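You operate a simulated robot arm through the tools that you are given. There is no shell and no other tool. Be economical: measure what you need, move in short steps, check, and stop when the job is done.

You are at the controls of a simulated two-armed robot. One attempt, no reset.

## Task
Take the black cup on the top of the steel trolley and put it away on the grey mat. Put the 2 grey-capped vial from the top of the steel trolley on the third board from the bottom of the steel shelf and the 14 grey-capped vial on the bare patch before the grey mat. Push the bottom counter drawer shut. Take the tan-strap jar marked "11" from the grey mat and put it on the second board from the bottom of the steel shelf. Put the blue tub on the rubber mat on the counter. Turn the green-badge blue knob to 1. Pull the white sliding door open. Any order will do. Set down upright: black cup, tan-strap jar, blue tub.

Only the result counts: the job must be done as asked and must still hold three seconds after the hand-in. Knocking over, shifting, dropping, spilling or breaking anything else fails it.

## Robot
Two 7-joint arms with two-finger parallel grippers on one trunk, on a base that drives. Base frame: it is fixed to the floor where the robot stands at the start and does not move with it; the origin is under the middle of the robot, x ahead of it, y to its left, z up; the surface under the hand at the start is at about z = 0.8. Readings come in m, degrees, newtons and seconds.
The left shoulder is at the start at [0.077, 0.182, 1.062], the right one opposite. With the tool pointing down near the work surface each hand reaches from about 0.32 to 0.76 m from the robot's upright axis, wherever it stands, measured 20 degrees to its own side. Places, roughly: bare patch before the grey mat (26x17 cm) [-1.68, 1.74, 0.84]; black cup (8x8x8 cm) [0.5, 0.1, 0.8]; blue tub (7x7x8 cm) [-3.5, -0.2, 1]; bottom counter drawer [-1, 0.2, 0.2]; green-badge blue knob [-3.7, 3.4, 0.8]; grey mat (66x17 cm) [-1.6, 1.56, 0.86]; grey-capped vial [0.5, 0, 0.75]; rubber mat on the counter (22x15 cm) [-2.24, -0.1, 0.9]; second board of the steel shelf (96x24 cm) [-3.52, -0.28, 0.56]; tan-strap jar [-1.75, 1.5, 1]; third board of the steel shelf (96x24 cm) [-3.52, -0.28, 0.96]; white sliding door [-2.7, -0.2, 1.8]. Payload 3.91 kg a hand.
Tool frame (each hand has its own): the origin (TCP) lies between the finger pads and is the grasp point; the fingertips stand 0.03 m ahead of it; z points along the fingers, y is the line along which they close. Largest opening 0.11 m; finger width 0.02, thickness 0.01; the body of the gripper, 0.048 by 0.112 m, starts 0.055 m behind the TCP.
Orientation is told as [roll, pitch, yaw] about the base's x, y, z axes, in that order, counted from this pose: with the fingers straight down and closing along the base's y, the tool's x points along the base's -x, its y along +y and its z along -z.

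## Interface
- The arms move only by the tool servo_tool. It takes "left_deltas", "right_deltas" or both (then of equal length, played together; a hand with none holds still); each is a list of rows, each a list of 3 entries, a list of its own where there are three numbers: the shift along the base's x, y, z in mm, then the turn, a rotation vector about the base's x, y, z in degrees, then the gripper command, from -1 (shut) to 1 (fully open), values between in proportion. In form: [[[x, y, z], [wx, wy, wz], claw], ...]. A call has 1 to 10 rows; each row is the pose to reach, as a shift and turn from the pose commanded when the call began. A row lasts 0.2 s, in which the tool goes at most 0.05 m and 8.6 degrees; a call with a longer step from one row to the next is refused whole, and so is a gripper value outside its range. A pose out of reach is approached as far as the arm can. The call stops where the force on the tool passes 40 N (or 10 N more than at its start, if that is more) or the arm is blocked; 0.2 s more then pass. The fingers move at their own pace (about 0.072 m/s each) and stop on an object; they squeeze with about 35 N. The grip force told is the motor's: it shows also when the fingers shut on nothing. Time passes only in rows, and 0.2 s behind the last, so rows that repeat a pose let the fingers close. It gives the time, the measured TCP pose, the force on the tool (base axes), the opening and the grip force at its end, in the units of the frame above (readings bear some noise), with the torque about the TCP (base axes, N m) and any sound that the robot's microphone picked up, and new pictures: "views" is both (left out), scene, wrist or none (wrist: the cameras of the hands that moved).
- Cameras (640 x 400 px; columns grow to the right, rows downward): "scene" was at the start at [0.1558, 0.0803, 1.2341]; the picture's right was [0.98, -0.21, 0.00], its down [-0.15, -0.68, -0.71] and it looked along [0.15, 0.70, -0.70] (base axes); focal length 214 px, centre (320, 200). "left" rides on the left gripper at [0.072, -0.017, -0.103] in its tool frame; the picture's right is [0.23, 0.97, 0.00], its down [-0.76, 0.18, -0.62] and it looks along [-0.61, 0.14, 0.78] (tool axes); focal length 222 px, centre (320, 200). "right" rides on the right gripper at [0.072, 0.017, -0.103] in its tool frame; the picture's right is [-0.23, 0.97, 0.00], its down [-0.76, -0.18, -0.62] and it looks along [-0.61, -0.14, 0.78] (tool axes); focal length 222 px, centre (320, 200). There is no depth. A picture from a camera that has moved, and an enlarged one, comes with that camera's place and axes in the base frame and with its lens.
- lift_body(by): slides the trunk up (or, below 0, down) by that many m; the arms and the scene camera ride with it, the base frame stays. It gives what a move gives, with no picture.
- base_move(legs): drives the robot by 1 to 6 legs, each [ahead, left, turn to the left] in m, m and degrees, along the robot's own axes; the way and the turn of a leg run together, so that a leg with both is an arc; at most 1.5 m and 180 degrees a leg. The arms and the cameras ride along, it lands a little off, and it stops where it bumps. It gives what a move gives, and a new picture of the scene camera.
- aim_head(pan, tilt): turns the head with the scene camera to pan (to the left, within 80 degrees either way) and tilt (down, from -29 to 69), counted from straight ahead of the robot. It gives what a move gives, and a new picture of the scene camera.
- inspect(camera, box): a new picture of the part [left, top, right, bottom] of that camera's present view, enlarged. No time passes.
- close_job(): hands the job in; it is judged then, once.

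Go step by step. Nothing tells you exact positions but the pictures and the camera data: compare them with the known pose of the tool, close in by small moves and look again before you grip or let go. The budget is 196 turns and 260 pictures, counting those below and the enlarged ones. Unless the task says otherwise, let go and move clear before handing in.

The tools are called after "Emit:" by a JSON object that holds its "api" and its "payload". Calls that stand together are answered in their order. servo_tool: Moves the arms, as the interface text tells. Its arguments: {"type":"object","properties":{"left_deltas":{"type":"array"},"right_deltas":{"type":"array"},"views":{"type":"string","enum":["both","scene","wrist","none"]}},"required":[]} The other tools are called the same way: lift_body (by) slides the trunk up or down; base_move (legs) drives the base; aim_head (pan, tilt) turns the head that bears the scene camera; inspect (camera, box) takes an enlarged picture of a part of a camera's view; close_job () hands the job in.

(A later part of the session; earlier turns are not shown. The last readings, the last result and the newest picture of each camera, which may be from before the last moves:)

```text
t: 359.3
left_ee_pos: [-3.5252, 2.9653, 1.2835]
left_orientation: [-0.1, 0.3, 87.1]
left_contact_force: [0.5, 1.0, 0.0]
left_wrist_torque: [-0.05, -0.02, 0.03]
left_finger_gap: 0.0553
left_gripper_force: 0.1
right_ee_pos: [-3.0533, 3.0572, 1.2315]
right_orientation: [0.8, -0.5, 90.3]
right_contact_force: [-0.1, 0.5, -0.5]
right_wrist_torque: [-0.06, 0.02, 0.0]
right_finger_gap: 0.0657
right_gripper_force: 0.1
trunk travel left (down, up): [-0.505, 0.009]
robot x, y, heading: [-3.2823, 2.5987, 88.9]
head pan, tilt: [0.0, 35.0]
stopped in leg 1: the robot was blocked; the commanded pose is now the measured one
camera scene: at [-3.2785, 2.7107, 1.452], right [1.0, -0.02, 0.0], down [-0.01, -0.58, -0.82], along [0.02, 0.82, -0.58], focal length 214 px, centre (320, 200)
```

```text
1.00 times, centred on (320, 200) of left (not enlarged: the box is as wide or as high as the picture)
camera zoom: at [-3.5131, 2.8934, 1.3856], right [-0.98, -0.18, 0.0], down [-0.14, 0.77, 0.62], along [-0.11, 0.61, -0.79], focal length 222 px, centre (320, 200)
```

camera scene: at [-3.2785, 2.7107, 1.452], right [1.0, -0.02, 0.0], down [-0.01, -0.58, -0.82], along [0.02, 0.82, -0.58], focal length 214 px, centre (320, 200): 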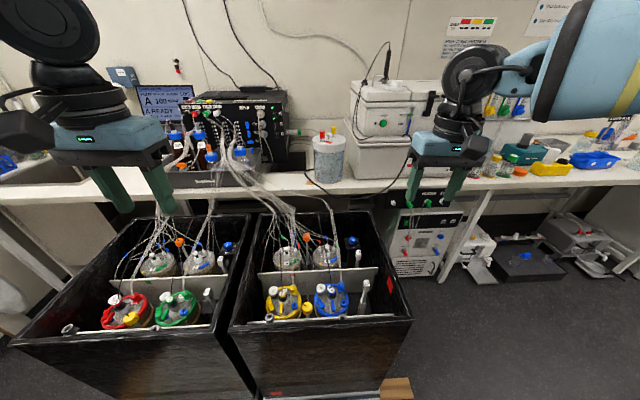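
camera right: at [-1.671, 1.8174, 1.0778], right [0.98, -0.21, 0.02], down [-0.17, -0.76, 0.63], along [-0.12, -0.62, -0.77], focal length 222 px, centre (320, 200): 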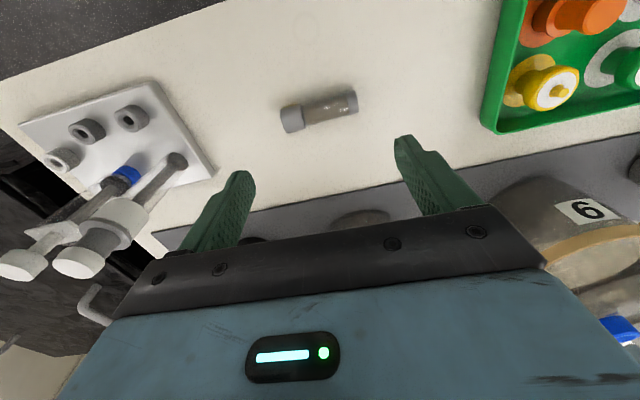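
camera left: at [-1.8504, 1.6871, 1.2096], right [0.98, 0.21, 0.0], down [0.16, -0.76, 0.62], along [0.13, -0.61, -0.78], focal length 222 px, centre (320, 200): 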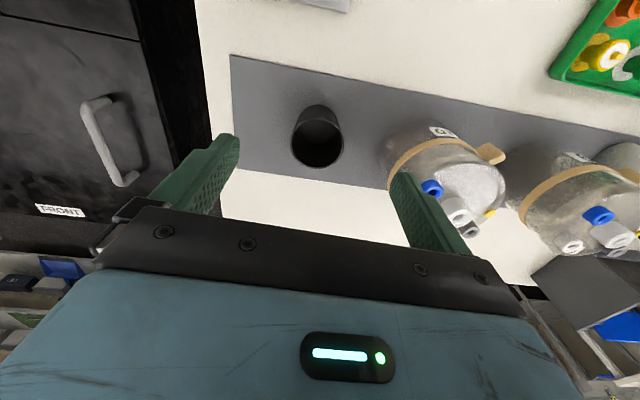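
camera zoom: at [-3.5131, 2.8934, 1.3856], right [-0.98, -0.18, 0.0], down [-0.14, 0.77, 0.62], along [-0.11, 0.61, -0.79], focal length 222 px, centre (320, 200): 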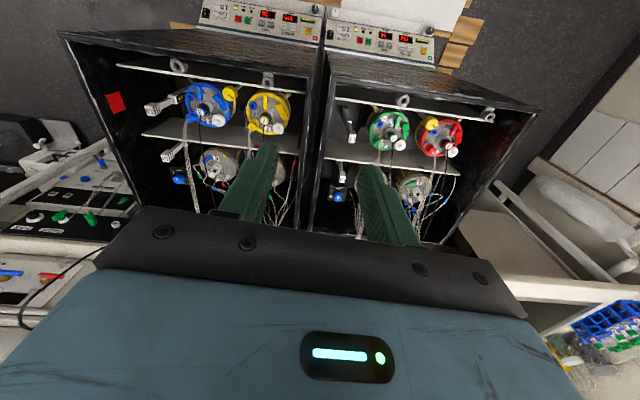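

The base touched the shaker's tray at y=2.60. Knob is now measured at (-3.663, 3.37, 0.74). Back off 1 cm and zoom to see the levers' heights around it.

Emit:
{"api": "base_move", "payload": {"legs": [[-0.015, 0, 0]]}}

Emit:
{"api": "inspect", "payload": {"camera": "scene", "box": [180, 225, 260, 325]}}

Emit:
{"api": "inspect", "payload": {"camera": "left", "box": [310, 80, 400, 220]}}

```text
t: 360.1
left_ee_pos: [-3.526, 2.947, 1.2841]
left_orientation: [0.0, 0.1, 87.2]
left_contact_force: [-0.3, 0.7, -0.2]
left_wrist_torque: [0.03, 0.02, 0.02]
left_finger_gap: 0.0549
left_gripper_force: 0.1
right_ee_pos: [-3.0535, 3.0395, 1.2336]
right_orientation: [0.8, -0.8, 90.3]
right_contact_force: [0.5, -0.1, 0.5]
right_wrist_torque: [-0.06, -0.01, 0.01]
right_finger_gap: 0.0661
right_gripper_force: 0.0
trunk travel left (down, up): [-0.505, 0.009]
robot x, y, heading: [-3.2801, 2.5783, 88.9]
head pan, tilt: [0.0, 35.0]
camera scene: at [-3.2789, 2.6919, 1.4525], right [1.0, -0.02, 0.0], down [-0.01, -0.58, -0.82], along [0.02, 0.82, -0.58], focal length 214 px, centre (320, 200)
```

scene: 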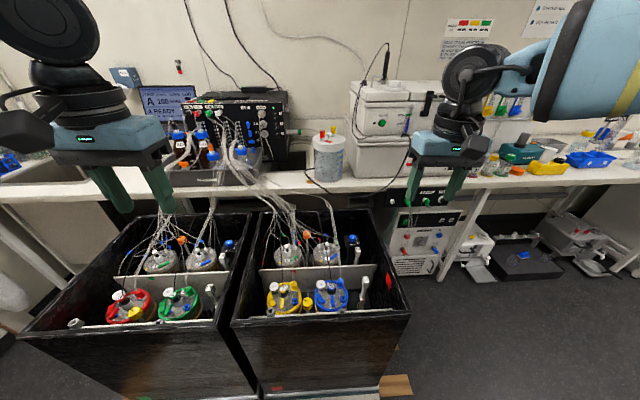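

```text
4.00 times, centred on (220, 275) of scene
camera zoom: at [-3.2789, 2.6919, 1.4525], right [1.0, -0.02, 0.0], down [-0.01, -0.58, -0.82], along [0.02, 0.82, -0.58], focal length 858 px, centre (720, -100)
```

zoom: 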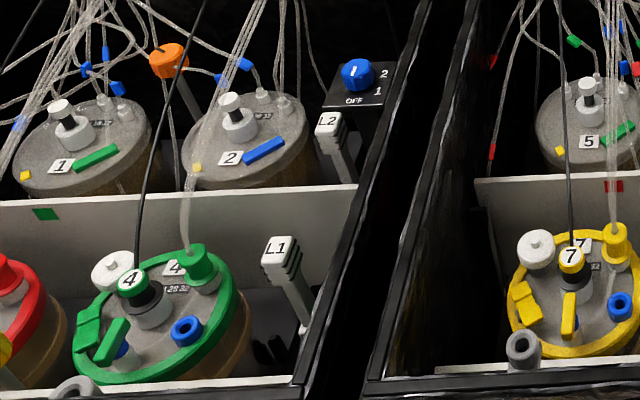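

```text
2.86 times, centred on (355, 150) of left
camera zoom: at [-3.5135, 2.8746, 1.3868], right [-0.98, -0.18, 0.0], down [-0.14, 0.77, 0.62], along [-0.11, 0.61, -0.78], focal length 635 px, centre (220, 343)
```

zoom: 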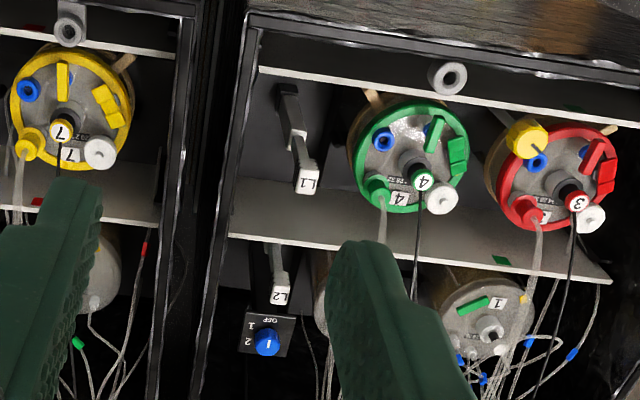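

Refined: knob top (-3.648, 3.328, 0.788); levers L2 (z 0.767) and L1 (z 0.812) stand in front and are lower than a tilted hand. Lower the trunk 0.15 and bring the left hand in, tilted 35°.

Emit:
{"api": "lift_body", "payload": {"by": -0.15}}

Emit:
{"api": "servo_tool", "payload": {"left_deltas": [[[-14, 30, 0], [5, 0, 0], -0.1], [[-28, 60, 0], [10, 0, 0], -0.1], [[-42, 95, -10], [15, 0, 0], -0.1], [[-56, 130, -20], [20, 0, 0], -0.1], [[-70, 165, -35], [25, 0, 0], -0.1], [[-84, 200, -50], [30, 0, 0], -0.1], [[-98, 235, -65], [35, -1, 0], -0.1], [[-110, 270, -80], [35, -1, 0], -0.1], [[-120, 305, -100], [35, -1, 0], -0.1], [[-122, 340, -120], [35, -1, 0], -0.1]]}}

```text
t: 361.9
left_ee_pos: [-3.5261, 2.9447, 1.1349]
left_orientation: [-0.1, 0.1, 87.0]
left_contact_force: [-0.8, -0.8, 0.2]
left_wrist_torque: [0.0, 0.0, 0.02]
left_finger_gap: 0.0548
left_gripper_force: 0.1
right_ee_pos: [-3.0546, 3.0368, 1.0859]
right_orientation: [0.9, -1.1, 90.3]
right_contact_force: [-0.1, 0.1, 0.5]
right_wrist_torque: [-0.03, -0.01, 0.01]
right_finger_gap: 0.0661
right_gripper_force: 0.0
trunk travel left (down, up): [-0.355, 0.159]
robot x, y, heading: [-3.282, 2.5763, 89.0]
head pan, tilt: [0.0, 35.0]
```

```text
t: 364.1
left_ee_pos: [-3.6483, 3.2873, 1.014]
left_orientation: [0.9, -35.1, 86.8]
left_contact_force: [-0.3, -1.1, 0.0]
left_wrist_torque: [-0.01, -0.02, 0.06]
left_finger_gap: 0.0496
left_gripper_force: 0.1
right_ee_pos: [-3.0539, 3.0392, 1.0855]
right_orientation: [0.8, -0.9, 90.3]
right_contact_force: [-0.6, 0.5, 0.7]
right_wrist_torque: [-0.02, 0.0, 0.01]
right_finger_gap: 0.0656
right_gripper_force: 0.0
trunk travel left (down, up): [-0.355, 0.159]
robot x, y, heading: [-3.2799, 2.5774, 88.8]
head pan, tilt: [0.0, 35.0]
camera scene: at [-3.2766, 2.7983, 1.2785], right [1.0, -0.02, 0.0], down [-0.01, -0.57, -0.82], along [0.02, 0.82, -0.57], focal length 214 px, centre (320, 200)
camera left: at [-3.6366, 3.1679, 1.056], right [-0.98, -0.14, -0.12], down [-0.15, 0.27, 0.95], along [-0.1, 0.95, -0.29], focal length 222 px, centre (320, 200)
```

scene: 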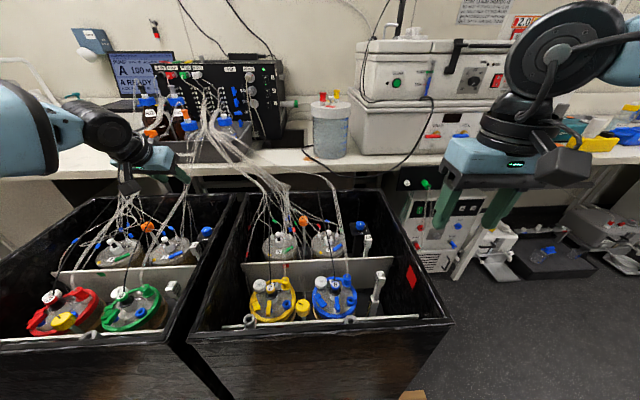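
left: 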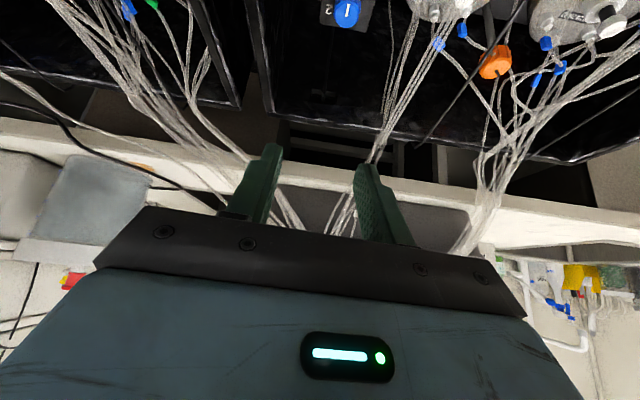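

Knob refined to ≈(-3.658, 3.345, 0.77). Yaw the hand by -12° and descend above it.

Emit:
{"api": "servo_tool", "payload": {"left_deltas": [[[-3, 8, -35], [0, 0, -4], -0.1], [[-6, 16, -70], [0, 0, -8], -0.1], [[-9, 24, -105], [0, 0, -12], -0.1], [[-9, 30, -140], [0, 0, -12], -0.1]]}}

```text
t: 365.1
left_ee_pos: [-3.6567, 3.3161, 0.8743]
left_orientation: [0.8, -35.1, 74.8]
left_contact_force: [-0.2, -0.1, -0.4]
left_wrist_torque: [-0.01, 0.01, -0.02]
left_finger_gap: 0.0496
left_gripper_force: 0.0
right_ee_pos: [-3.0533, 3.039, 1.0849]
right_orientation: [0.9, -0.9, 90.3]
right_contact_force: [-0.4, -0.5, 0.8]
right_wrist_torque: [-0.02, 0.01, 0.0]
right_finger_gap: 0.0658
right_gripper_force: 0.0
trunk travel left (down, up): [-0.355, 0.159]
robot x, y, heading: [-3.2785, 2.58, 89.0]
head pan, tilt: [0.0, 35.0]
camera scene: at [-3.2769, 2.7976, 1.2786], right [1.0, -0.02, 0.0], down [-0.01, -0.57, -0.82], along [0.02, 0.82, -0.57], focal length 214 px, centre (320, 200)
camera left: at [-3.671, 3.1964, 0.9165], right [-0.99, 0.07, -0.12], down [-0.09, 0.3, 0.95], along [0.1, 0.95, -0.29], focal length 222 px, centre (320, 200)
```

scene: 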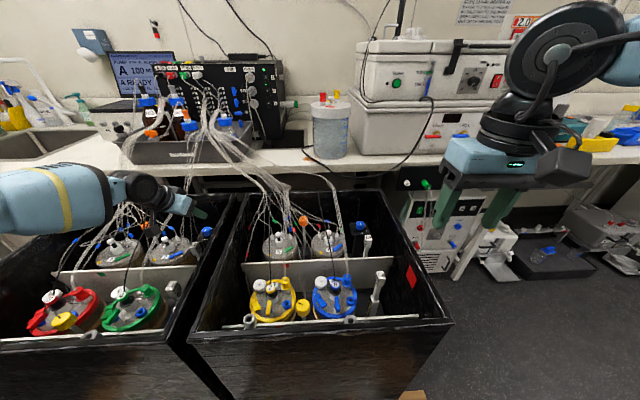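
left: 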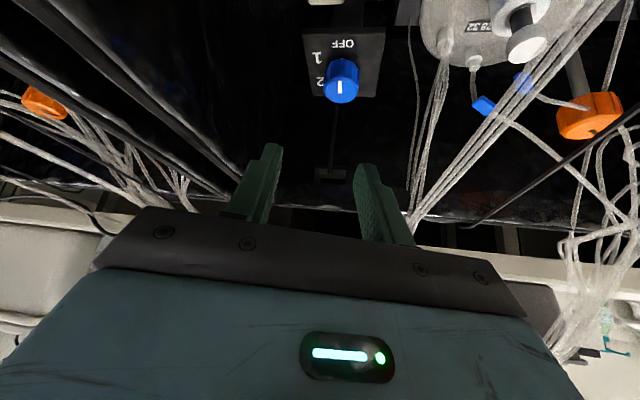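

Knob right ahead below. Zoom on it for the pointer and edges.

Emit:
{"api": "inspect", "payload": {"camera": "left", "box": [300, 25, 390, 115]}}

```text
4.44 times, centred on (345, 70) of left
camera zoom: at [-3.671, 3.1964, 0.9165], right [-0.99, 0.07, -0.12], down [-0.09, 0.3, 0.95], along [0.1, 0.95, -0.29], focal length 987 px, centre (209, 778)
```

zoom: 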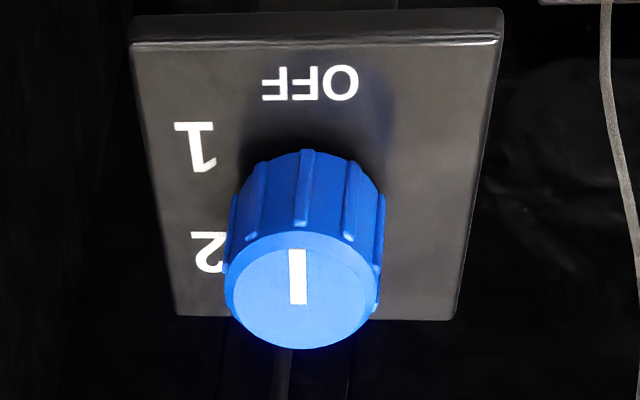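

Pointer is at OFF; "1" is 60° counter-clockwise. Descend around the knob (K ≈ (-3.661, 3.347), top 0.77) and grip.

Emit:
{"api": "servo_tool", "payload": {"left_deltas": [[[-8, 10, -30], [0, 0, 0], 0.1], [[-8, 18, -60], [0, 0, 0], 0.1], [[-8, 18, -85], [0, 0, 0], 0.1], [[-8, 18, -96], [0, 0, 0], 0.1], [[-8, 18, -96], [0, 0, 0], -1], [[-8, 18, -96], [0, 0, 0], -1]], "views": "wrist"}}

```text
t: 366.5
left_ee_pos: [-3.6649, 3.332, 0.7783]
left_orientation: [0.8, -35.0, 74.7]
left_contact_force: [1.2, -1.9, -1.3]
left_wrist_torque: [0.3, -0.15, -0.04]
left_finger_gap: 0.0293
left_gripper_force: 44.7
right_ee_pos: [-3.0524, 3.0381, 1.0849]
right_orientation: [0.9, -1.0, 90.3]
right_contact_force: [0.4, -0.7, -0.2]
right_wrist_torque: [0.0, -0.05, -0.02]
right_finger_gap: 0.0661
right_gripper_force: 0.0
trunk travel left (down, up): [-0.355, 0.159]
robot x, y, heading: [-3.281, 2.5741, 88.7]
head pan, tilt: [0.0, 35.0]
camera left: at [-3.6794, 3.2128, 0.8209], right [-0.99, 0.07, -0.12], down [-0.09, 0.3, 0.95], along [0.1, 0.95, -0.29], focal length 222 px, centre (320, 200)
```

left: 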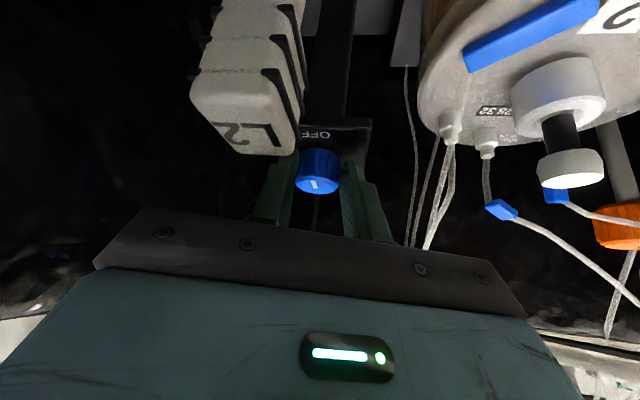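

Gripped. Rotate 60° counter-clockwise about the knob axis.

Emit:
{"api": "servo_tool", "payload": {"left_deltas": [[[2, -0.4, 0], [0, 0, 7.5], -1], [[4, -0.5, 0], [0, 0, 15], -1], [[6, -0.4, 0], [0, 0, 22.5], -1], [[8, 0, 0], [0, 0, 30], -1], [[9.9, 0.7, 0], [0, 0, 37.5], -1], [[11.7, 1.6, 0], [0, 0, 45], -1], [[13.4, 2.8, 0], [0, 0, 52.5], -1], [[14.9, 4.1, 0], [0, 0, 60], -1], [[15.4, 4.6, 0], [0, 0, 62], -1]], "views": "wrist"}}

```text
t: 368.0
left_ee_pos: [-3.6558, 3.3263, 0.78]
left_orientation: [1.7, -35.6, 117.2]
left_contact_force: [-25.8, 32.5, -16.2]
left_wrist_torque: [-0.69, -6.7, -14.59]
left_finger_gap: 0.0488
left_gripper_force: 45.6
left hand out of reach, approached as far as the arm can: row 5, 6, 7
right_ee_pos: [-3.0577, 3.0434, 1.0838]
right_orientation: [0.6, -0.6, 90.3]
right_contact_force: [0.6, 0.1, -0.3]
right_wrist_torque: [-0.01, -0.01, -0.02]
right_finger_gap: 0.066
right_gripper_force: 0.1
trunk travel left (down, up): [-0.355, 0.159]
robot x, y, heading: [-3.2841, 2.5844, 88.8]
head pan, tilt: [0.0, 35.0]
stopped in row 7 (left hand): the force on the tool passed its limit at 43 N (the readings are from after the stop); the commanded pose is now the measured one
camera left: at [-3.5843, 3.23, 0.8217], right [-0.77, -0.62, -0.11], down [-0.26, 0.15, 0.95], along [-0.58, 0.77, -0.28], focal length 222 px, centre (320, 200)
```

left: 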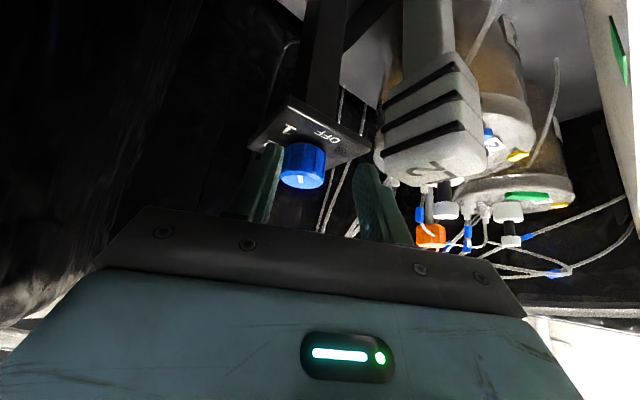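

High torque: a finger seems to be touching lever L2. Zoom to see before doing anything.

Emit:
{"api": "inspect", "payload": {"camera": "left", "box": [220, 60, 500, 230]}}

```text
2.29 times, centred on (360, 145) of left
camera zoom: at [-3.5843, 3.23, 0.8217], right [-0.77, -0.62, -0.11], down [-0.26, 0.15, 0.95], along [-0.58, 0.77, -0.28], focal length 508 px, centre (229, 326)
```

zoom: 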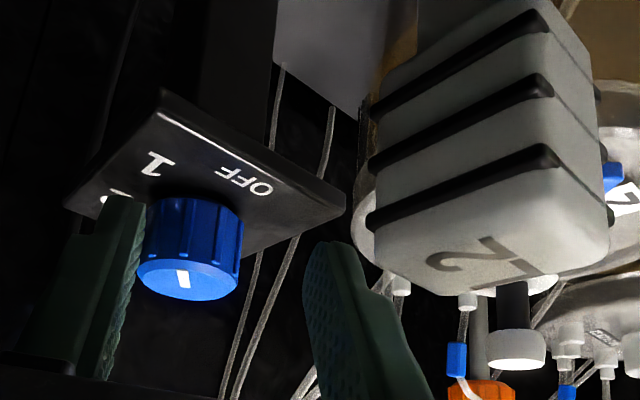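

The wrist camera met the box's right wall, prying the fingers. Open, rotate the hand back 25°, rise slightly and look at the pointer.

Emit:
{"api": "servo_tool", "payload": {"left_deltas": [[[-2, -1, 0], [0, 0, -5], 0.1], [[-4, 0, 0], [0, 0, -12], 0.1], [[-6, -2, 10], [0, 0, -20], 0.1], [[-8, -8, 30], [0, 0, -25], 0.1], [[-8, -14, 60], [0, 0, -25], 0.1]], "views": "none"}}

Emit:
{"api": "inspect", "payload": {"camera": "left", "box": [260, 40, 420, 150]}}

```text
t: 369.2
left_ee_pos: [-3.6643, 3.3058, 0.8443]
left_orientation: [1.4, -35.5, 94.2]
left_contact_force: [-0.1, -0.3, -0.2]
left_wrist_torque: [0.02, -0.02, -0.05]
left_finger_gap: 0.0606
left_gripper_force: 0.0
right_ee_pos: [-3.0548, 3.0383, 1.0846]
right_orientation: [0.8, -1.0, 90.3]
right_contact_force: [-0.3, -0.1, 0.1]
right_wrist_torque: [0.02, 0.0, 0.02]
right_finger_gap: 0.0659
right_gripper_force: 0.2
trunk travel left (down, up): [-0.355, 0.159]
robot x, y, heading: [-3.2812, 2.581, 88.9]
head pan, tilt: [0.0, 35.0]
```

```text
3.64 times, centred on (340, 95) of left
camera zoom: at [-3.6356, 3.1883, 0.8853], right [-0.96, -0.27, -0.11], down [-0.18, 0.24, 0.95], along [-0.23, 0.93, -0.28], focal length 808 px, centre (247, 582)
```

zoom: 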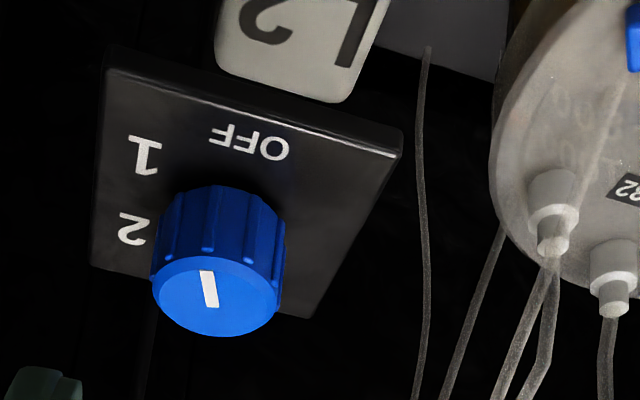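

The knob turned only part-way (~25°). Re-grip with the hand yawed back to 70°, then turn up to ~108°, clear of the wall.

Emit:
{"api": "servo_tool", "payload": {"left_deltas": [[[0, 8, 0], [0, 0, -8], 0.1], [[-1, 18, 0], [0, 0, -16], 0.1], [[-2, 29, -5], [0, 0, -24], 0.1], [[-2, 29, -35], [0, 0, -24], 0.1], [[-2, 29, -56], [0, 0, -24], 0.1], [[-2, 29, -66], [0, 0, -24], 0.1], [[-2, 29, -66], [0, 0, -24], -1], [[-2, 29, -66], [0, 0, -24], -1]], "views": "none"}}

```text
t: 371.0
left_ee_pos: [-3.6663, 3.3352, 0.7786]
left_orientation: [1.4, -35.5, 70.4]
left_contact_force: [1.8, -0.6, -1.8]
left_wrist_torque: [0.05, -0.48, -0.04]
left_finger_gap: 0.0292
left_gripper_force: 45.2
right_ee_pos: [-3.054, 3.0386, 1.0855]
right_orientation: [0.9, -0.9, 90.3]
right_contact_force: [0.5, 0.4, 0.2]
right_wrist_torque: [0.04, 0.01, -0.01]
right_finger_gap: 0.0661
right_gripper_force: 0.1
trunk travel left (down, up): [-0.355, 0.159]
robot x, y, heading: [-3.2825, 2.5789, 88.7]
head pan, tilt: [0.0, 35.0]
```

Good grip. Turn 36° counter-clockwise and watch torque.

Emit:
{"api": "servo_tool", "payload": {"left_deltas": [[[1.5, -0.6, 0], [0, 0, 7.2], -1], [[3.1, -0.9, 0], [0, 0, 14.4], -1], [[4.7, -1.1, 0], [0, 0, 21.6], -1], [[6.3, -1.1, 0], [0, 0, 28.8], -1], [[7.9, -0.9, 0], [0, 0, 36], -1]], "views": "none"}}

Emit:
{"api": "inspect", "payload": {"camera": "left", "box": [220, 80, 420, 220]}}

```text
t: 372.2
left_ee_pos: [-3.6551, 3.335, 0.7789]
left_orientation: [1.2, -35.4, 106.3]
left_contact_force: [16.0, 1.1, -3.4]
left_wrist_torque: [0.13, -0.81, -0.3]
left_finger_gap: 0.029
left_gripper_force: 44.9
right_ee_pos: [-3.0531, 3.0382, 1.0838]
right_orientation: [0.9, -0.9, 90.3]
right_contact_force: [0.0, -0.5, -0.3]
right_wrist_torque: [0.01, -0.02, 0.0]
right_finger_gap: 0.0661
right_gripper_force: 0.1
trunk travel left (down, up): [-0.355, 0.159]
robot x, y, heading: [-3.274, 2.5795, 89.2]
head pan, tilt: [0.0, 35.0]
```

```text
2.86 times, centred on (320, 150) of left
camera zoom: at [-3.6032, 3.2266, 0.8199], right [-0.88, -0.46, -0.12], down [-0.23, 0.2, 0.95], along [-0.42, 0.86, -0.28], focal length 635 px, centre (320, 343)
```

zoom: 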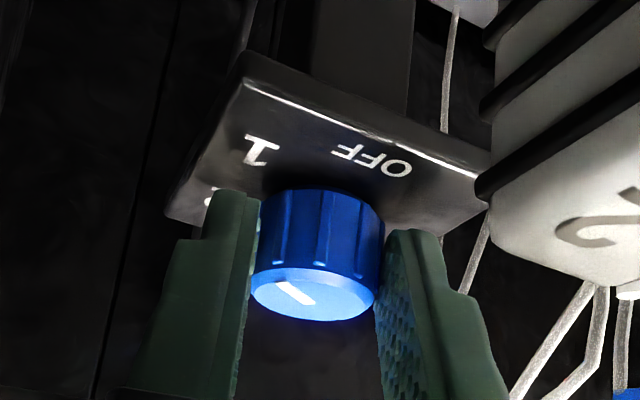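

The pointer now aims about at "1". Release, rise and verify.

Emit:
{"api": "servo_tool", "payload": {"left_deltas": [[[0, 0, 0], [0, 0, 0], 0.1], [[0, 0, 0], [0, 0, 0], 0.1], [[0, -6, 25], [0, 0, -4], 0.1], [[-2, -14, 55], [0, 0, -10], 0.1], [[-4, -22, 90], [0, 0, -16], 0.1]], "views": "none"}}

Emit:
{"api": "inspect", "payload": {"camera": "left", "box": [280, 20, 400, 120]}}

```text
t: 373.4
left_ee_pos: [-3.6621, 3.313, 0.8708]
left_orientation: [1.5, -35.6, 90.0]
left_contact_force: [0.3, 0.8, 1.3]
left_wrist_torque: [-0.01, 0.01, 0.03]
left_finger_gap: 0.0606
left_gripper_force: 0.1
right_ee_pos: [-3.0538, 3.0384, 1.0851]
right_orientation: [0.7, -1.0, 90.4]
right_contact_force: [0.2, -0.9, -0.2]
right_wrist_torque: [0.0, -0.01, -0.01]
right_finger_gap: 0.0661
right_gripper_force: 0.0
trunk travel left (down, up): [-0.355, 0.159]
robot x, y, heading: [-3.2811, 2.5822, 89.1]
head pan, tilt: [0.0, 35.0]
```

```text
4.00 times, centred on (340, 70) of left
camera zoom: at [-3.6415, 3.1932, 0.9106], right [-0.97, -0.2, -0.11], down [-0.16, 0.25, 0.95], along [-0.16, 0.95, -0.28], focal length 888 px, centre (240, 720)
```

zoom: 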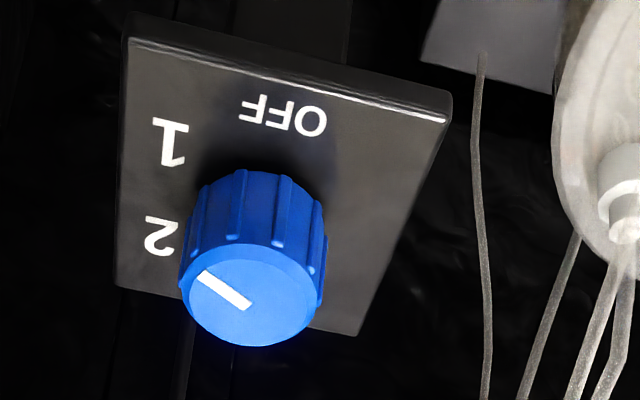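

The pointer is ~5–8° past "1". Re-grip, turn back 7°, release and verify.

Emit:
{"api": "servo_tool", "payload": {"left_deltas": [[[1, 12, -35], [0, 0, 0], 0.1], [[1, 21, -65], [0, 0, 0], 0.1], [[1, 21, -92], [0, 0, 0], 0.1], [[1, 21, -92], [0, 0, 0], -1], [[1, 21, -92], [0, 0, 0], -1], [[0.2, 21, -92], [0, 0, -3.5], -1], [[-0.6, 21, -92], [0, 0, -7], -1], [[-0.6, 21, -92], [0, 0, -7], 0.1], [[-0.6, 21, -92], [0, 0, -7], 0.1], [[-1, 12, -60], [0, 0, -7], 0.1]], "views": "none"}}

Emit:
{"api": "servo_tool", "payload": {"left_deltas": [[[0, -8, 30], [0, 0, 3], 0.1], [[0, -12, 60], [0, 0, 7], 0.1]], "views": "none"}}

Emit:
{"api": "inspect", "payload": {"camera": "left", "box": [280, 20, 400, 120]}}

```text
t: 375.6
left_ee_pos: [-3.6623, 3.3242, 0.8094]
left_orientation: [1.5, -35.7, 83.2]
left_contact_force: [0.3, -0.1, 0.5]
left_wrist_torque: [0.01, 0.02, -0.01]
left_finger_gap: 0.0605
left_gripper_force: 0.1
right_ee_pos: [-3.0538, 3.039, 1.085]
right_orientation: [0.8, -1.0, 90.3]
right_contact_force: [-0.3, 0.1, 0.3]
right_wrist_torque: [0.01, 0.04, 0.01]
right_finger_gap: 0.0661
right_gripper_force: 0.1
trunk travel left (down, up): [-0.355, 0.159]
robot x, y, heading: [-3.2846, 2.5783, 89.0]
head pan, tilt: [0.0, 35.0]
```

```text
t: 376.2
left_ee_pos: [-3.6638, 3.3117, 0.8688]
left_orientation: [1.5, -35.5, 90.3]
left_contact_force: [0.3, 0.4, 0.3]
left_wrist_torque: [-0.02, 0.02, -0.02]
left_finger_gap: 0.061
left_gripper_force: 0.0
right_ee_pos: [-3.0537, 3.0391, 1.0852]
right_orientation: [0.8, -0.8, 90.3]
right_contact_force: [0.3, 0.1, -0.1]
right_wrist_torque: [0.01, -0.01, -0.01]
right_finger_gap: 0.0657
right_gripper_force: 0.1
trunk travel left (down, up): [-0.355, 0.159]
robot x, y, heading: [-3.2874, 2.5768, 88.9]
head pan, tilt: [0.0, 35.0]
```

```text
4.00 times, centred on (340, 70) of left
camera zoom: at [-3.6428, 3.1928, 0.9104], right [-0.97, -0.2, -0.11], down [-0.16, 0.25, 0.95], along [-0.17, 0.95, -0.28], focal length 888 px, centre (240, 720)
```

zoom: 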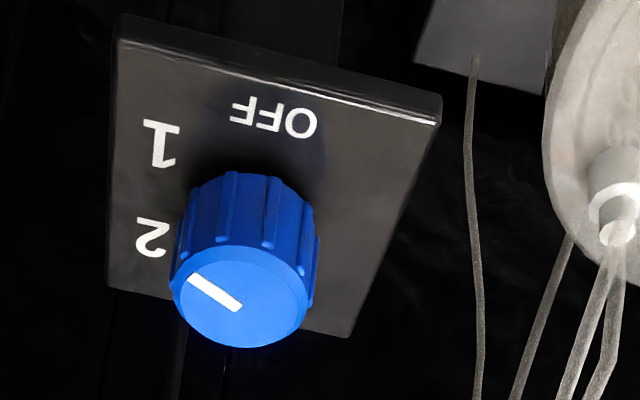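

Pointer now at 60° – on "1". Retract the left arm up and back, then back the base away.

Emit:
{"api": "servo_tool", "payload": {"left_deltas": [[[0, -8, 40], [0, 0, 0], 0.1], [[5, -20, 80], [0, 0, 0], 0], [[15, -50, 115], [0, 0, 0], 0], [[30, -85, 145], [-5, 0, 0], 0], [[45, -120, 170], [-10, 0, 0], 0], [[60, -160, 190], [-15, 0, 0], 0], [[75, -200, 210], [-20, 0, 0], 0], [[90, -240, 225], [-25, 0, 0], 0], [[105, -280, 240], [-30, 0, 0], 0], [[115, -320, 250], [-35, 0, 0], 0]], "views": "none"}}

Emit:
{"api": "base_move", "payload": {"legs": [[-0.35, 0, 0]]}}

Emit:
{"api": "inspect", "payload": {"camera": "scene", "box": [200, 190, 420, 340]}}

```text
t: 378.4
left_ee_pos: [-3.5462, 2.9916, 1.1193]
left_orientation: [1.6, -0.6, 90.2]
left_contact_force: [-0.2, -0.8, 0.9]
left_wrist_torque: [0.0, 0.0, 0.02]
left_finger_gap: 0.0548
left_gripper_force: 0.1
right_ee_pos: [-3.0532, 3.0382, 1.084]
right_orientation: [0.7, -1.0, 90.3]
right_contact_force: [0.5, -0.6, 0.8]
right_wrist_torque: [0.01, 0.01, 0.03]
right_finger_gap: 0.0661
right_gripper_force: 0.1
trunk travel left (down, up): [-0.355, 0.159]
robot x, y, heading: [-3.2826, 2.5826, 88.8]
head pan, tilt: [0.0, 35.0]
```

```text
t: 380.6
left_ee_pos: [-3.5543, 2.6441, 1.1183]
left_orientation: [1.6, -0.7, 90.4]
left_contact_force: [-0.7, 0.4, 0.4]
left_wrist_torque: [-0.04, -0.04, 0.01]
left_finger_gap: 0.055
left_gripper_force: 0.1
right_ee_pos: [-3.0618, 2.6901, 1.085]
right_orientation: [0.8, -0.9, 90.5]
right_contact_force: [0.2, 0.3, 0.1]
right_wrist_torque: [0.05, 0.01, 0.0]
right_finger_gap: 0.0658
right_gripper_force: 0.0
trunk travel left (down, up): [-0.355, 0.159]
robot x, y, heading: [-3.2842, 2.2279, 89.4]
head pan, tilt: [0.0, 35.0]
camera scene: at [-3.2843, 2.4472, 1.2788], right [1.0, -0.02, 0.0], down [-0.01, -0.57, -0.82], along [0.01, 0.82, -0.57], focal length 214 px, centre (320, 200)
```

scene: 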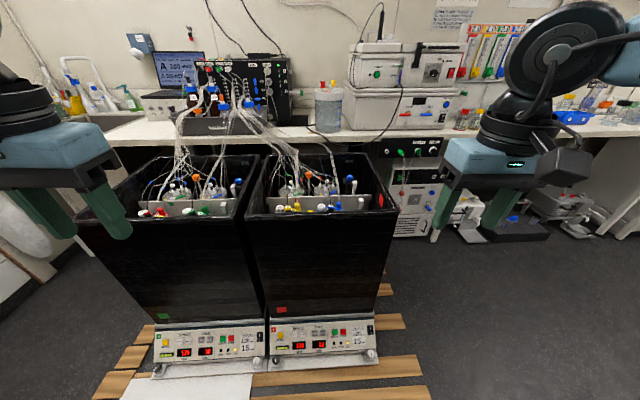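

```text
2.67 times, centred on (310, 265) of scene
camera zoom: at [-3.2843, 2.4472, 1.2788], right [1.0, -0.02, 0.0], down [-0.01, -0.57, -0.82], along [0.01, 0.82, -0.57], focal length 572 px, centre (347, 27)
```

zoom: 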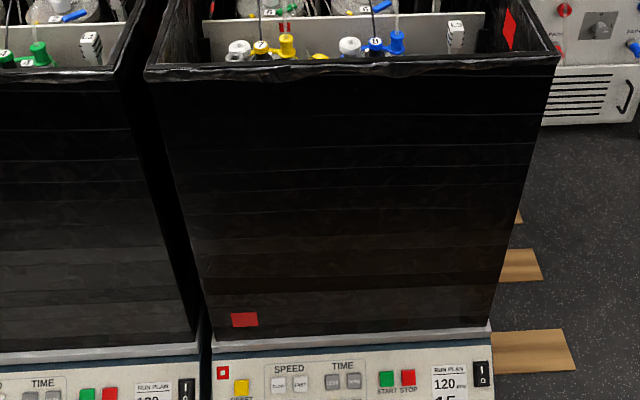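

Knob done. Drive back to the trolley for vial 2.

Emit:
{"api": "base_move", "payload": {"legs": [[0, 0, -90], [0, 0.2, 0], [1.5, 0, 0], [1.5, 0, 0], [0, 0, -90]]}}

Emit:
{"api": "base_move", "payload": {"legs": [[1.4, 0, 0], [0.87, 0, 0], [0, 0, 90], [0.12, 0, 0]]}}

```text
t: 404.9
left_ee_pos: [-0.0095, 1.8732, 1.1187]
left_orientation: [1.6, -0.5, -92.3]
left_contact_force: [-0.5, 0.1, 0.2]
left_wrist_torque: [0.01, -0.01, 0.02]
left_finger_gap: 0.0554
left_gripper_force: 0.2
right_ee_pos: [-0.5031, 1.8499, 1.0852]
right_orientation: [0.8, -0.9, -92.3]
right_contact_force: [-0.8, 0.4, 0.0]
right_wrist_torque: [-0.01, 0.01, 0.02]
right_finger_gap: 0.0659
right_gripper_force: 0.1
trunk travel left (down, up): [-0.355, 0.159]
robot x, y, heading: [-0.2586, 2.3006, -93.6]
head pan, tilt: [0.0, 35.0]
camera scene: at [-0.2712, 2.0821, 1.2787], right [-1.0, 0.06, 0.0], down [0.04, 0.57, -0.82], along [-0.05, -0.82, -0.57], focal length 214 px, centre (320, 200)
```

scene: 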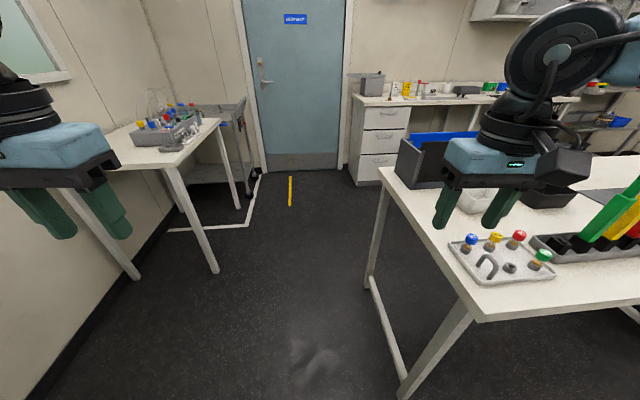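

```text
t: 414.8
left_ee_pos: [-0.1513, -0.1414, 1.1187]
left_orientation: [1.6, -0.6, -92.8]
left_contact_force: [-0.5, 1.3, 0.3]
left_wrist_torque: [0.0, 0.04, 0.02]
left_finger_gap: 0.0547
left_gripper_force: 0.0
right_ee_pos: [-0.6459, -0.1521, 1.0847]
right_orientation: [0.5, 0.8, -93.3]
right_contact_force: [0.2, -0.1, -0.3]
right_wrist_torque: [0.02, 0.0, -0.05]
right_finger_gap: 0.066
right_gripper_force: 0.2
trunk travel left (down, up): [-0.355, 0.159]
robot x, y, heading: [-0.3931, 0.2881, -94.0]
head pan, tilt: [0.0, 35.0]
stopped in leg 2: the force on the tool passed its limit at 114 N (the readings are from after the stop); the commanded pose is now the measured one
camera scene: at [-0.4112, 0.0695, 1.2788], right [-1.0, 0.07, 0.0], down [0.04, 0.57, -0.82], along [-0.06, -0.82, -0.57], focal length 214 px, centre (320, 200)
```

scene: 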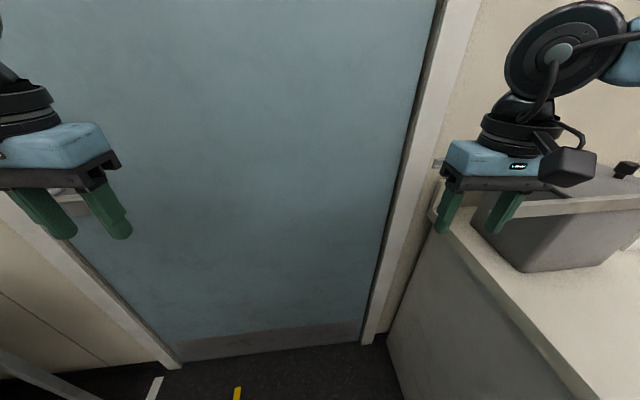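

The right hand bumped something at the counter end. Back up and look at it.

Emit:
{"api": "base_move", "payload": {"legs": [[-0.12, 0, 0]]}}

Emit:
{"api": "inspect", "payload": {"camera": "scene", "box": [400, 120, 640, 330]}}

```text
t: 416.0
left_ee_pos: [-0.1428, -0.0212, 1.1195]
left_orientation: [1.6, -0.4, -92.8]
left_contact_force: [0.7, 0.3, 0.7]
left_wrist_torque: [-0.01, 0.0, 0.01]
left_finger_gap: 0.055
left_gripper_force: 0.0
right_ee_pos: [-0.6363, -0.0322, 1.0842]
right_orientation: [0.5, 1.1, -93.3]
right_contact_force: [-0.8, 0.3, 0.2]
right_wrist_torque: [-0.01, 0.0, 0.02]
right_finger_gap: 0.0659
right_gripper_force: 0.1
trunk travel left (down, up): [-0.355, 0.159]
robot x, y, heading: [-0.3861, 0.4059, -93.9]
head pan, tilt: [0.0, 35.0]
camera scene: at [-0.4028, 0.1895, 1.2787], right [-1.0, 0.07, 0.0], down [0.04, 0.57, -0.82], along [-0.06, -0.82, -0.57], focal length 214 px, centre (320, 200)
```

scene: 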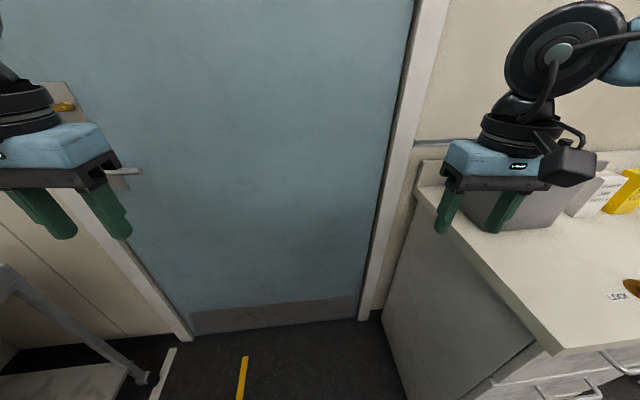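

```text
1.90 times, centred on (520, 225) of scene
camera zoom: at [-0.4028, 0.1895, 1.2787], right [-1.0, 0.07, 0.0], down [0.04, 0.57, -0.82], along [-0.06, -0.82, -0.57], focal length 408 px, centre (-61, 152)
```

zoom: 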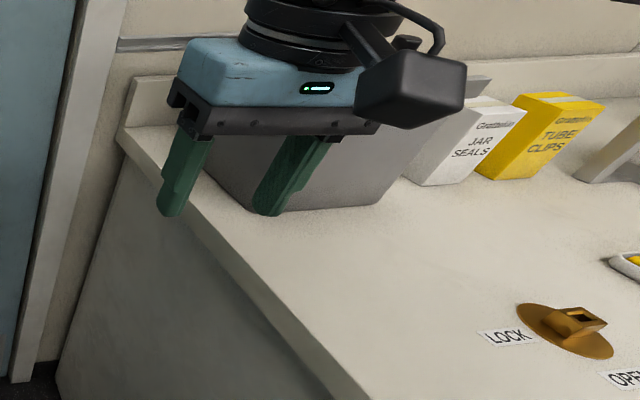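

The equipment there appears in place. Turn to the trolley.

Emit:
{"api": "base_move", "payload": {"legs": [[0, 0, 94], [0, -0.25, 0], [0.25, 0, 0]]}}

Emit:
{"api": "inspect", "payload": {"camera": "right", "box": [0, 0, 640, 400]}}

```text
t: 424.3
left_ee_pos: [0.2695, 0.441, 1.1186]
left_orientation: [1.6, -0.5, 2.3]
left_contact_force: [0.3, -0.2, 0.7]
left_wrist_torque: [0.02, -0.02, 0.03]
left_finger_gap: 0.0547
left_gripper_force: 0.0
right_ee_pos: [0.3251, -0.0494, 1.084]
right_orientation: [0.6, 0.9, 1.7]
right_contact_force: [0.7, 0.1, -0.3]
right_wrist_torque: [-0.01, -0.02, 0.0]
right_finger_gap: 0.066
right_gripper_force: 0.2
trunk travel left (down, up): [-0.355, 0.159]
robot x, y, heading: [-0.137, 0.1631, 1.2]
head pan, tilt: [0.0, 35.0]
camera scene: at [0.0831, 0.1647, 1.2787], right [0.02, -1.0, 0.0], down [-0.57, -0.01, -0.82], along [0.82, 0.01, -0.57], focal length 214 px, centre (320, 200)
```

scene: 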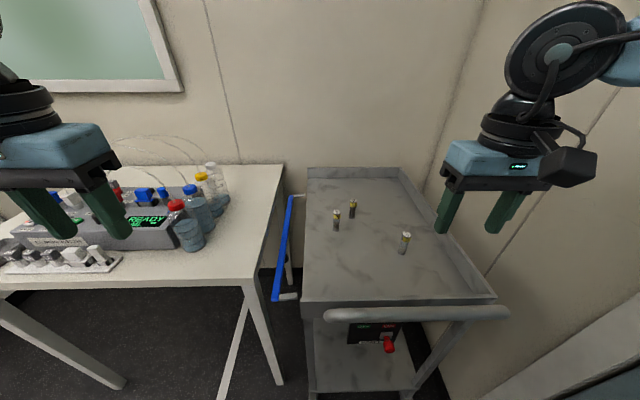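

```text
1.00 times, centred on (320, 200) of right (not enlarged: the box is as wide or as high as the picture)
camera zoom: at [0.2538, -0.036, 1.1873], right [0.2, 0.98, 0.01], down [0.78, -0.16, 0.61], along [0.6, -0.12, -0.79], focal length 222 px, centre (320, 200)
```

zoom: 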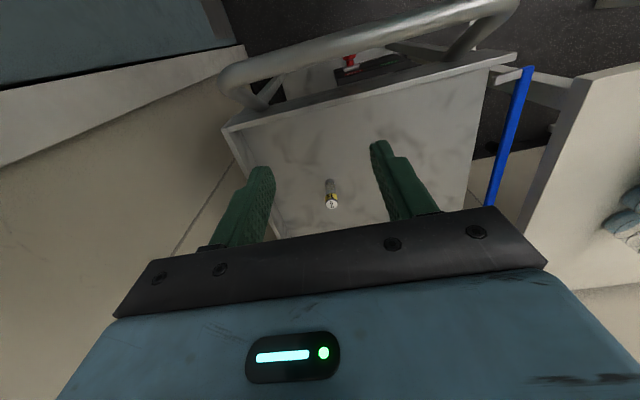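

Vial 2 at ≈(0.508, -0.065). Tilt the right hand 30° and approach, gripping near its cap.

Emit:
{"api": "servo_tool", "payload": {"right_deltas": [[[25, -3, -10], [0, -6, -0.4], 0], [[55, -6, -25], [0, -12, -0.8], -0.1], [[90, -9, -45], [-0.3, -18, -1.2], -0.1], [[125, -12, -75], [-0.6, -24, -1.7], -0.1], [[150, -15, -110], [-0.6, -31, -1.7], -0.1], [[163, -15, -150], [-0.6, -31, -1.7], -0.1]], "views": "wrist"}}

```text
t: 425.7
left_ee_pos: [0.2711, 0.4409, 1.1188]
left_orientation: [1.7, -0.4, 2.3]
left_contact_force: [-0.1, -0.1, 0.1]
left_wrist_torque: [0.04, 0.01, -0.02]
left_finger_gap: 0.055
left_gripper_force: 0.1
right_ee_pos: [0.4877, -0.0653, 0.9318]
right_orientation: [-0.5, -30.0, 0.3]
right_contact_force: [-0.5, 0.4, 0.5]
right_wrist_torque: [-0.01, 0.02, 0.02]
right_finger_gap: 0.0495
right_gripper_force: 0.0
trunk travel left (down, up): [-0.355, 0.159]
robot x, y, heading: [-0.1362, 0.1615, 0.9]
head pan, tilt: [0.0, 35.0]
camera right: at [0.374, -0.0475, 0.9842], right [0.2, 0.97, 0.11], down [0.35, -0.17, 0.92], along [0.92, -0.14, -0.37], focal length 222 px, centre (320, 200)
```

right: 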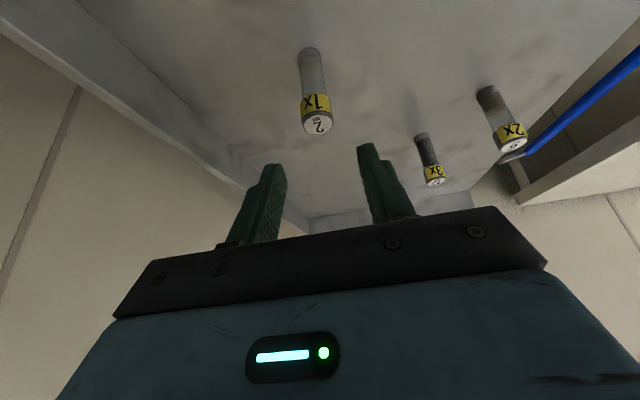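

Descend to the cap and grip.

Emit:
{"api": "servo_tool", "payload": {"right_deltas": [[[6, 2, -35], [0, 0, 0], -0.1], [[12, 3, -62], [0, 0, 0], -0.1], [[17, 3, -80], [0, 0, 0], -0.1], [[17, 3, -80], [0, 0, 0], -1], [[17, 3, -80], [0, 0, 0], -1], [[17, 3, -80], [0, 0, 0], -1]], "views": "wrist"}}

```text
t: 427.1
left_ee_pos: [0.2701, 0.4416, 1.1183]
left_orientation: [1.6, -0.5, 2.2]
left_contact_force: [0.1, 0.6, -0.6]
left_wrist_torque: [-0.02, -0.01, 0.03]
left_finger_gap: 0.0551
left_gripper_force: 0.1
right_ee_pos: [0.5048, -0.0597, 0.8541]
right_orientation: [-0.5, -30.0, 0.2]
right_contact_force: [0.7, -0.7, 0.3]
right_wrist_torque: [0.03, 0.01, 0.02]
right_finger_gap: 0.02
right_gripper_force: 35.4
trunk travel left (down, up): [-0.355, 0.159]
robot x, y, heading: [-0.1327, 0.1631, 1.1]
head pan, tilt: [0.0, 35.0]
camera right: at [0.3907, -0.0426, 0.9062], right [0.2, 0.97, 0.1], down [0.35, -0.17, 0.92], along [0.92, -0.15, -0.37], focal length 222 px, centre (320, 200)
```

right: 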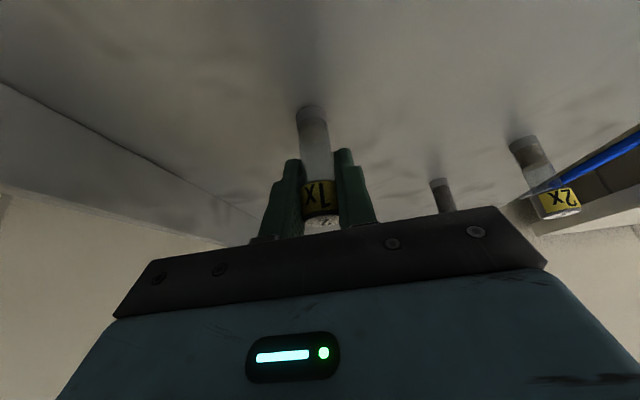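

Gripped (20 mm). Lift and drive to the shelf by the free lane in front of the counter.

Emit:
{"api": "servo_tool", "payload": {"right_deltas": [[[0, 0, 30], [0, 0, 0], -1], [[0, 0, 65], [0, 0, 0], -1], [[0, 0, 100], [0, 0, 0], -1], [[-20, 0, 140], [0, 0, 0], -1], [[-50, 0, 170], [0, 0, 0], -1]], "views": "none"}}

Emit:
{"api": "base_move", "payload": {"legs": [[-0.3, 0, 0], [0, 0.62, 0], [0, 0, -91], [0, -1.45, 0], [0, -1.4, 0]]}}

```text
t: 428.3
left_ee_pos: [0.2704, 0.4413, 1.1191]
left_orientation: [1.5, -0.5, 2.3]
left_contact_force: [-0.3, 0.5, 0.4]
left_wrist_torque: [0.02, 0.0, -0.04]
left_finger_gap: 0.0551
left_gripper_force: 0.1
right_ee_pos: [0.4524, -0.0605, 1.0255]
right_orientation: [-0.7, -30.1, 0.3]
right_contact_force: [-0.9, 0.7, 0.4]
right_wrist_torque: [0.01, -0.03, 0.04]
right_finger_gap: 0.0197
right_gripper_force: 34.7
trunk travel left (down, up): [-0.355, 0.159]
robot x, y, heading: [-0.1357, 0.1624, 1.1]
head pan, tilt: [0.0, 35.0]
```

```text
t: 464.0
left_ee_pos: [-2.9829, 0.2962, 1.1188]
left_orientation: [1.5, -0.5, -86.7]
left_contact_force: [-0.3, -0.6, -1.2]
left_wrist_torque: [0.0, 0.01, 0.02]
left_finger_gap: 0.055
left_gripper_force: 0.0
right_ee_pos: [-3.4819, 0.1048, 1.0253]
right_orientation: [-0.5, -30.0, -88.6]
right_contact_force: [-0.1, -0.5, -0.5]
right_wrist_torque: [0.02, -0.02, -0.05]
right_finger_gap: 0.0213
right_gripper_force: 35.0
trunk travel left (down, up): [-0.355, 0.159]
robot x, y, heading: [-3.2712, 0.6942, -88.1]
head pan, tilt: [0.0, 35.0]
camera scene: at [-3.2637, 0.4786, 1.2787], right [-1.0, -0.03, 0.0], down [-0.02, 0.57, -0.82], along [0.03, -0.82, -0.57], focal length 214 px, centre (320, 200)
```

scene: 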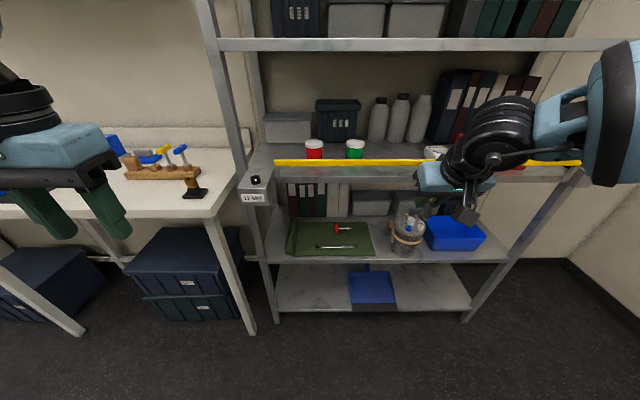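

At the shelf. Verify the vial in the grip, then raise it above bar height and move in.

Emit:
{"api": "inspect", "payload": {"camera": "right", "box": [160, 80, 480, 280]}}

Emit:
{"api": "servo_tool", "payload": {"right_deltas": [[[-5, 0, 35], [0, 0, 0], -1], [[-12, 0, 70], [0, 0, 0], -1], [[-16, 0, 72], [0, 0, 0], -1]], "views": "none"}}

Emit:
{"api": "base_move", "payload": {"legs": [[0.22, 0, 0]]}}

```text
2.00 times, centred on (320, 180) of right
camera zoom: at [-3.4659, 0.2185, 1.076], right [0.98, -0.18, 0.1], down [-0.16, -0.35, 0.92], along [-0.13, -0.92, -0.37], focal length 444 px, centre (320, 240)
```

zoom: 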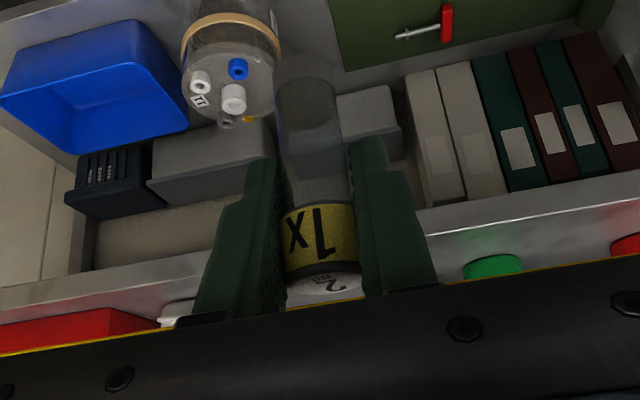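

```text
t: 464.8
left_ee_pos: [-2.983, 0.2962, 1.1185]
left_orientation: [1.5, -0.5, -86.8]
left_contact_force: [-0.2, -0.2, -1.0]
left_wrist_torque: [-0.03, 0.01, -0.01]
left_finger_gap: 0.0551
left_gripper_force: 0.1
right_ee_pos: [-3.4972, 0.1033, 1.0968]
right_orientation: [-0.6, -30.1, -88.7]
right_contact_force: [0.6, -0.5, -0.5]
right_wrist_torque: [0.0, -0.05, 0.0]
right_finger_gap: 0.0215
right_gripper_force: 34.8
trunk travel left (down, up): [-0.355, 0.159]
robot x, y, heading: [-3.2679, 0.6936, -88.3]
head pan, tilt: [0.0, 35.0]
```

```text
t: 466.5
left_ee_pos: [-2.9773, 0.0792, 1.1185]
left_orientation: [1.5, -0.5, -86.9]
left_contact_force: [-0.8, -0.7, -0.6]
left_wrist_torque: [0.03, 0.02, 0.01]
left_finger_gap: 0.0551
left_gripper_force: 0.0
right_ee_pos: [-3.4914, -0.1124, 1.0972]
right_orientation: [-0.6, -30.0, -88.8]
right_contact_force: [-0.3, 0.2, -0.7]
right_wrist_torque: [0.02, 0.04, 0.06]
right_finger_gap: 0.0213
right_gripper_force: 35.0
trunk travel left (down, up): [-0.355, 0.159]
robot x, y, heading: [-3.2618, 0.4783, -88.3]
head pan, tilt: [0.0, 35.0]
camera scene: at [-3.2571, 0.2614, 1.2787], right [-1.0, -0.03, 0.0], down [-0.02, 0.57, -0.82], along [0.03, -0.82, -0.57], focal length 214 px, centre (320, 200)
```

scene: 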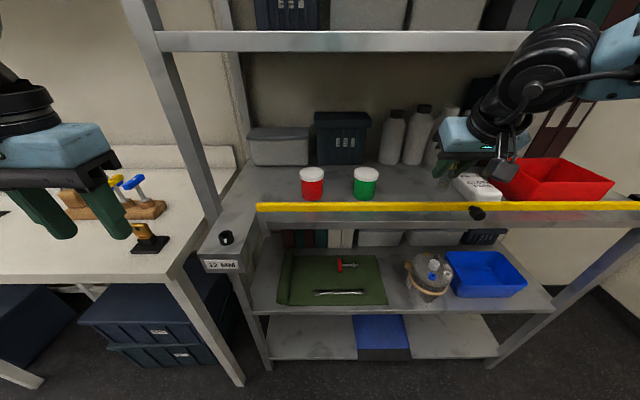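

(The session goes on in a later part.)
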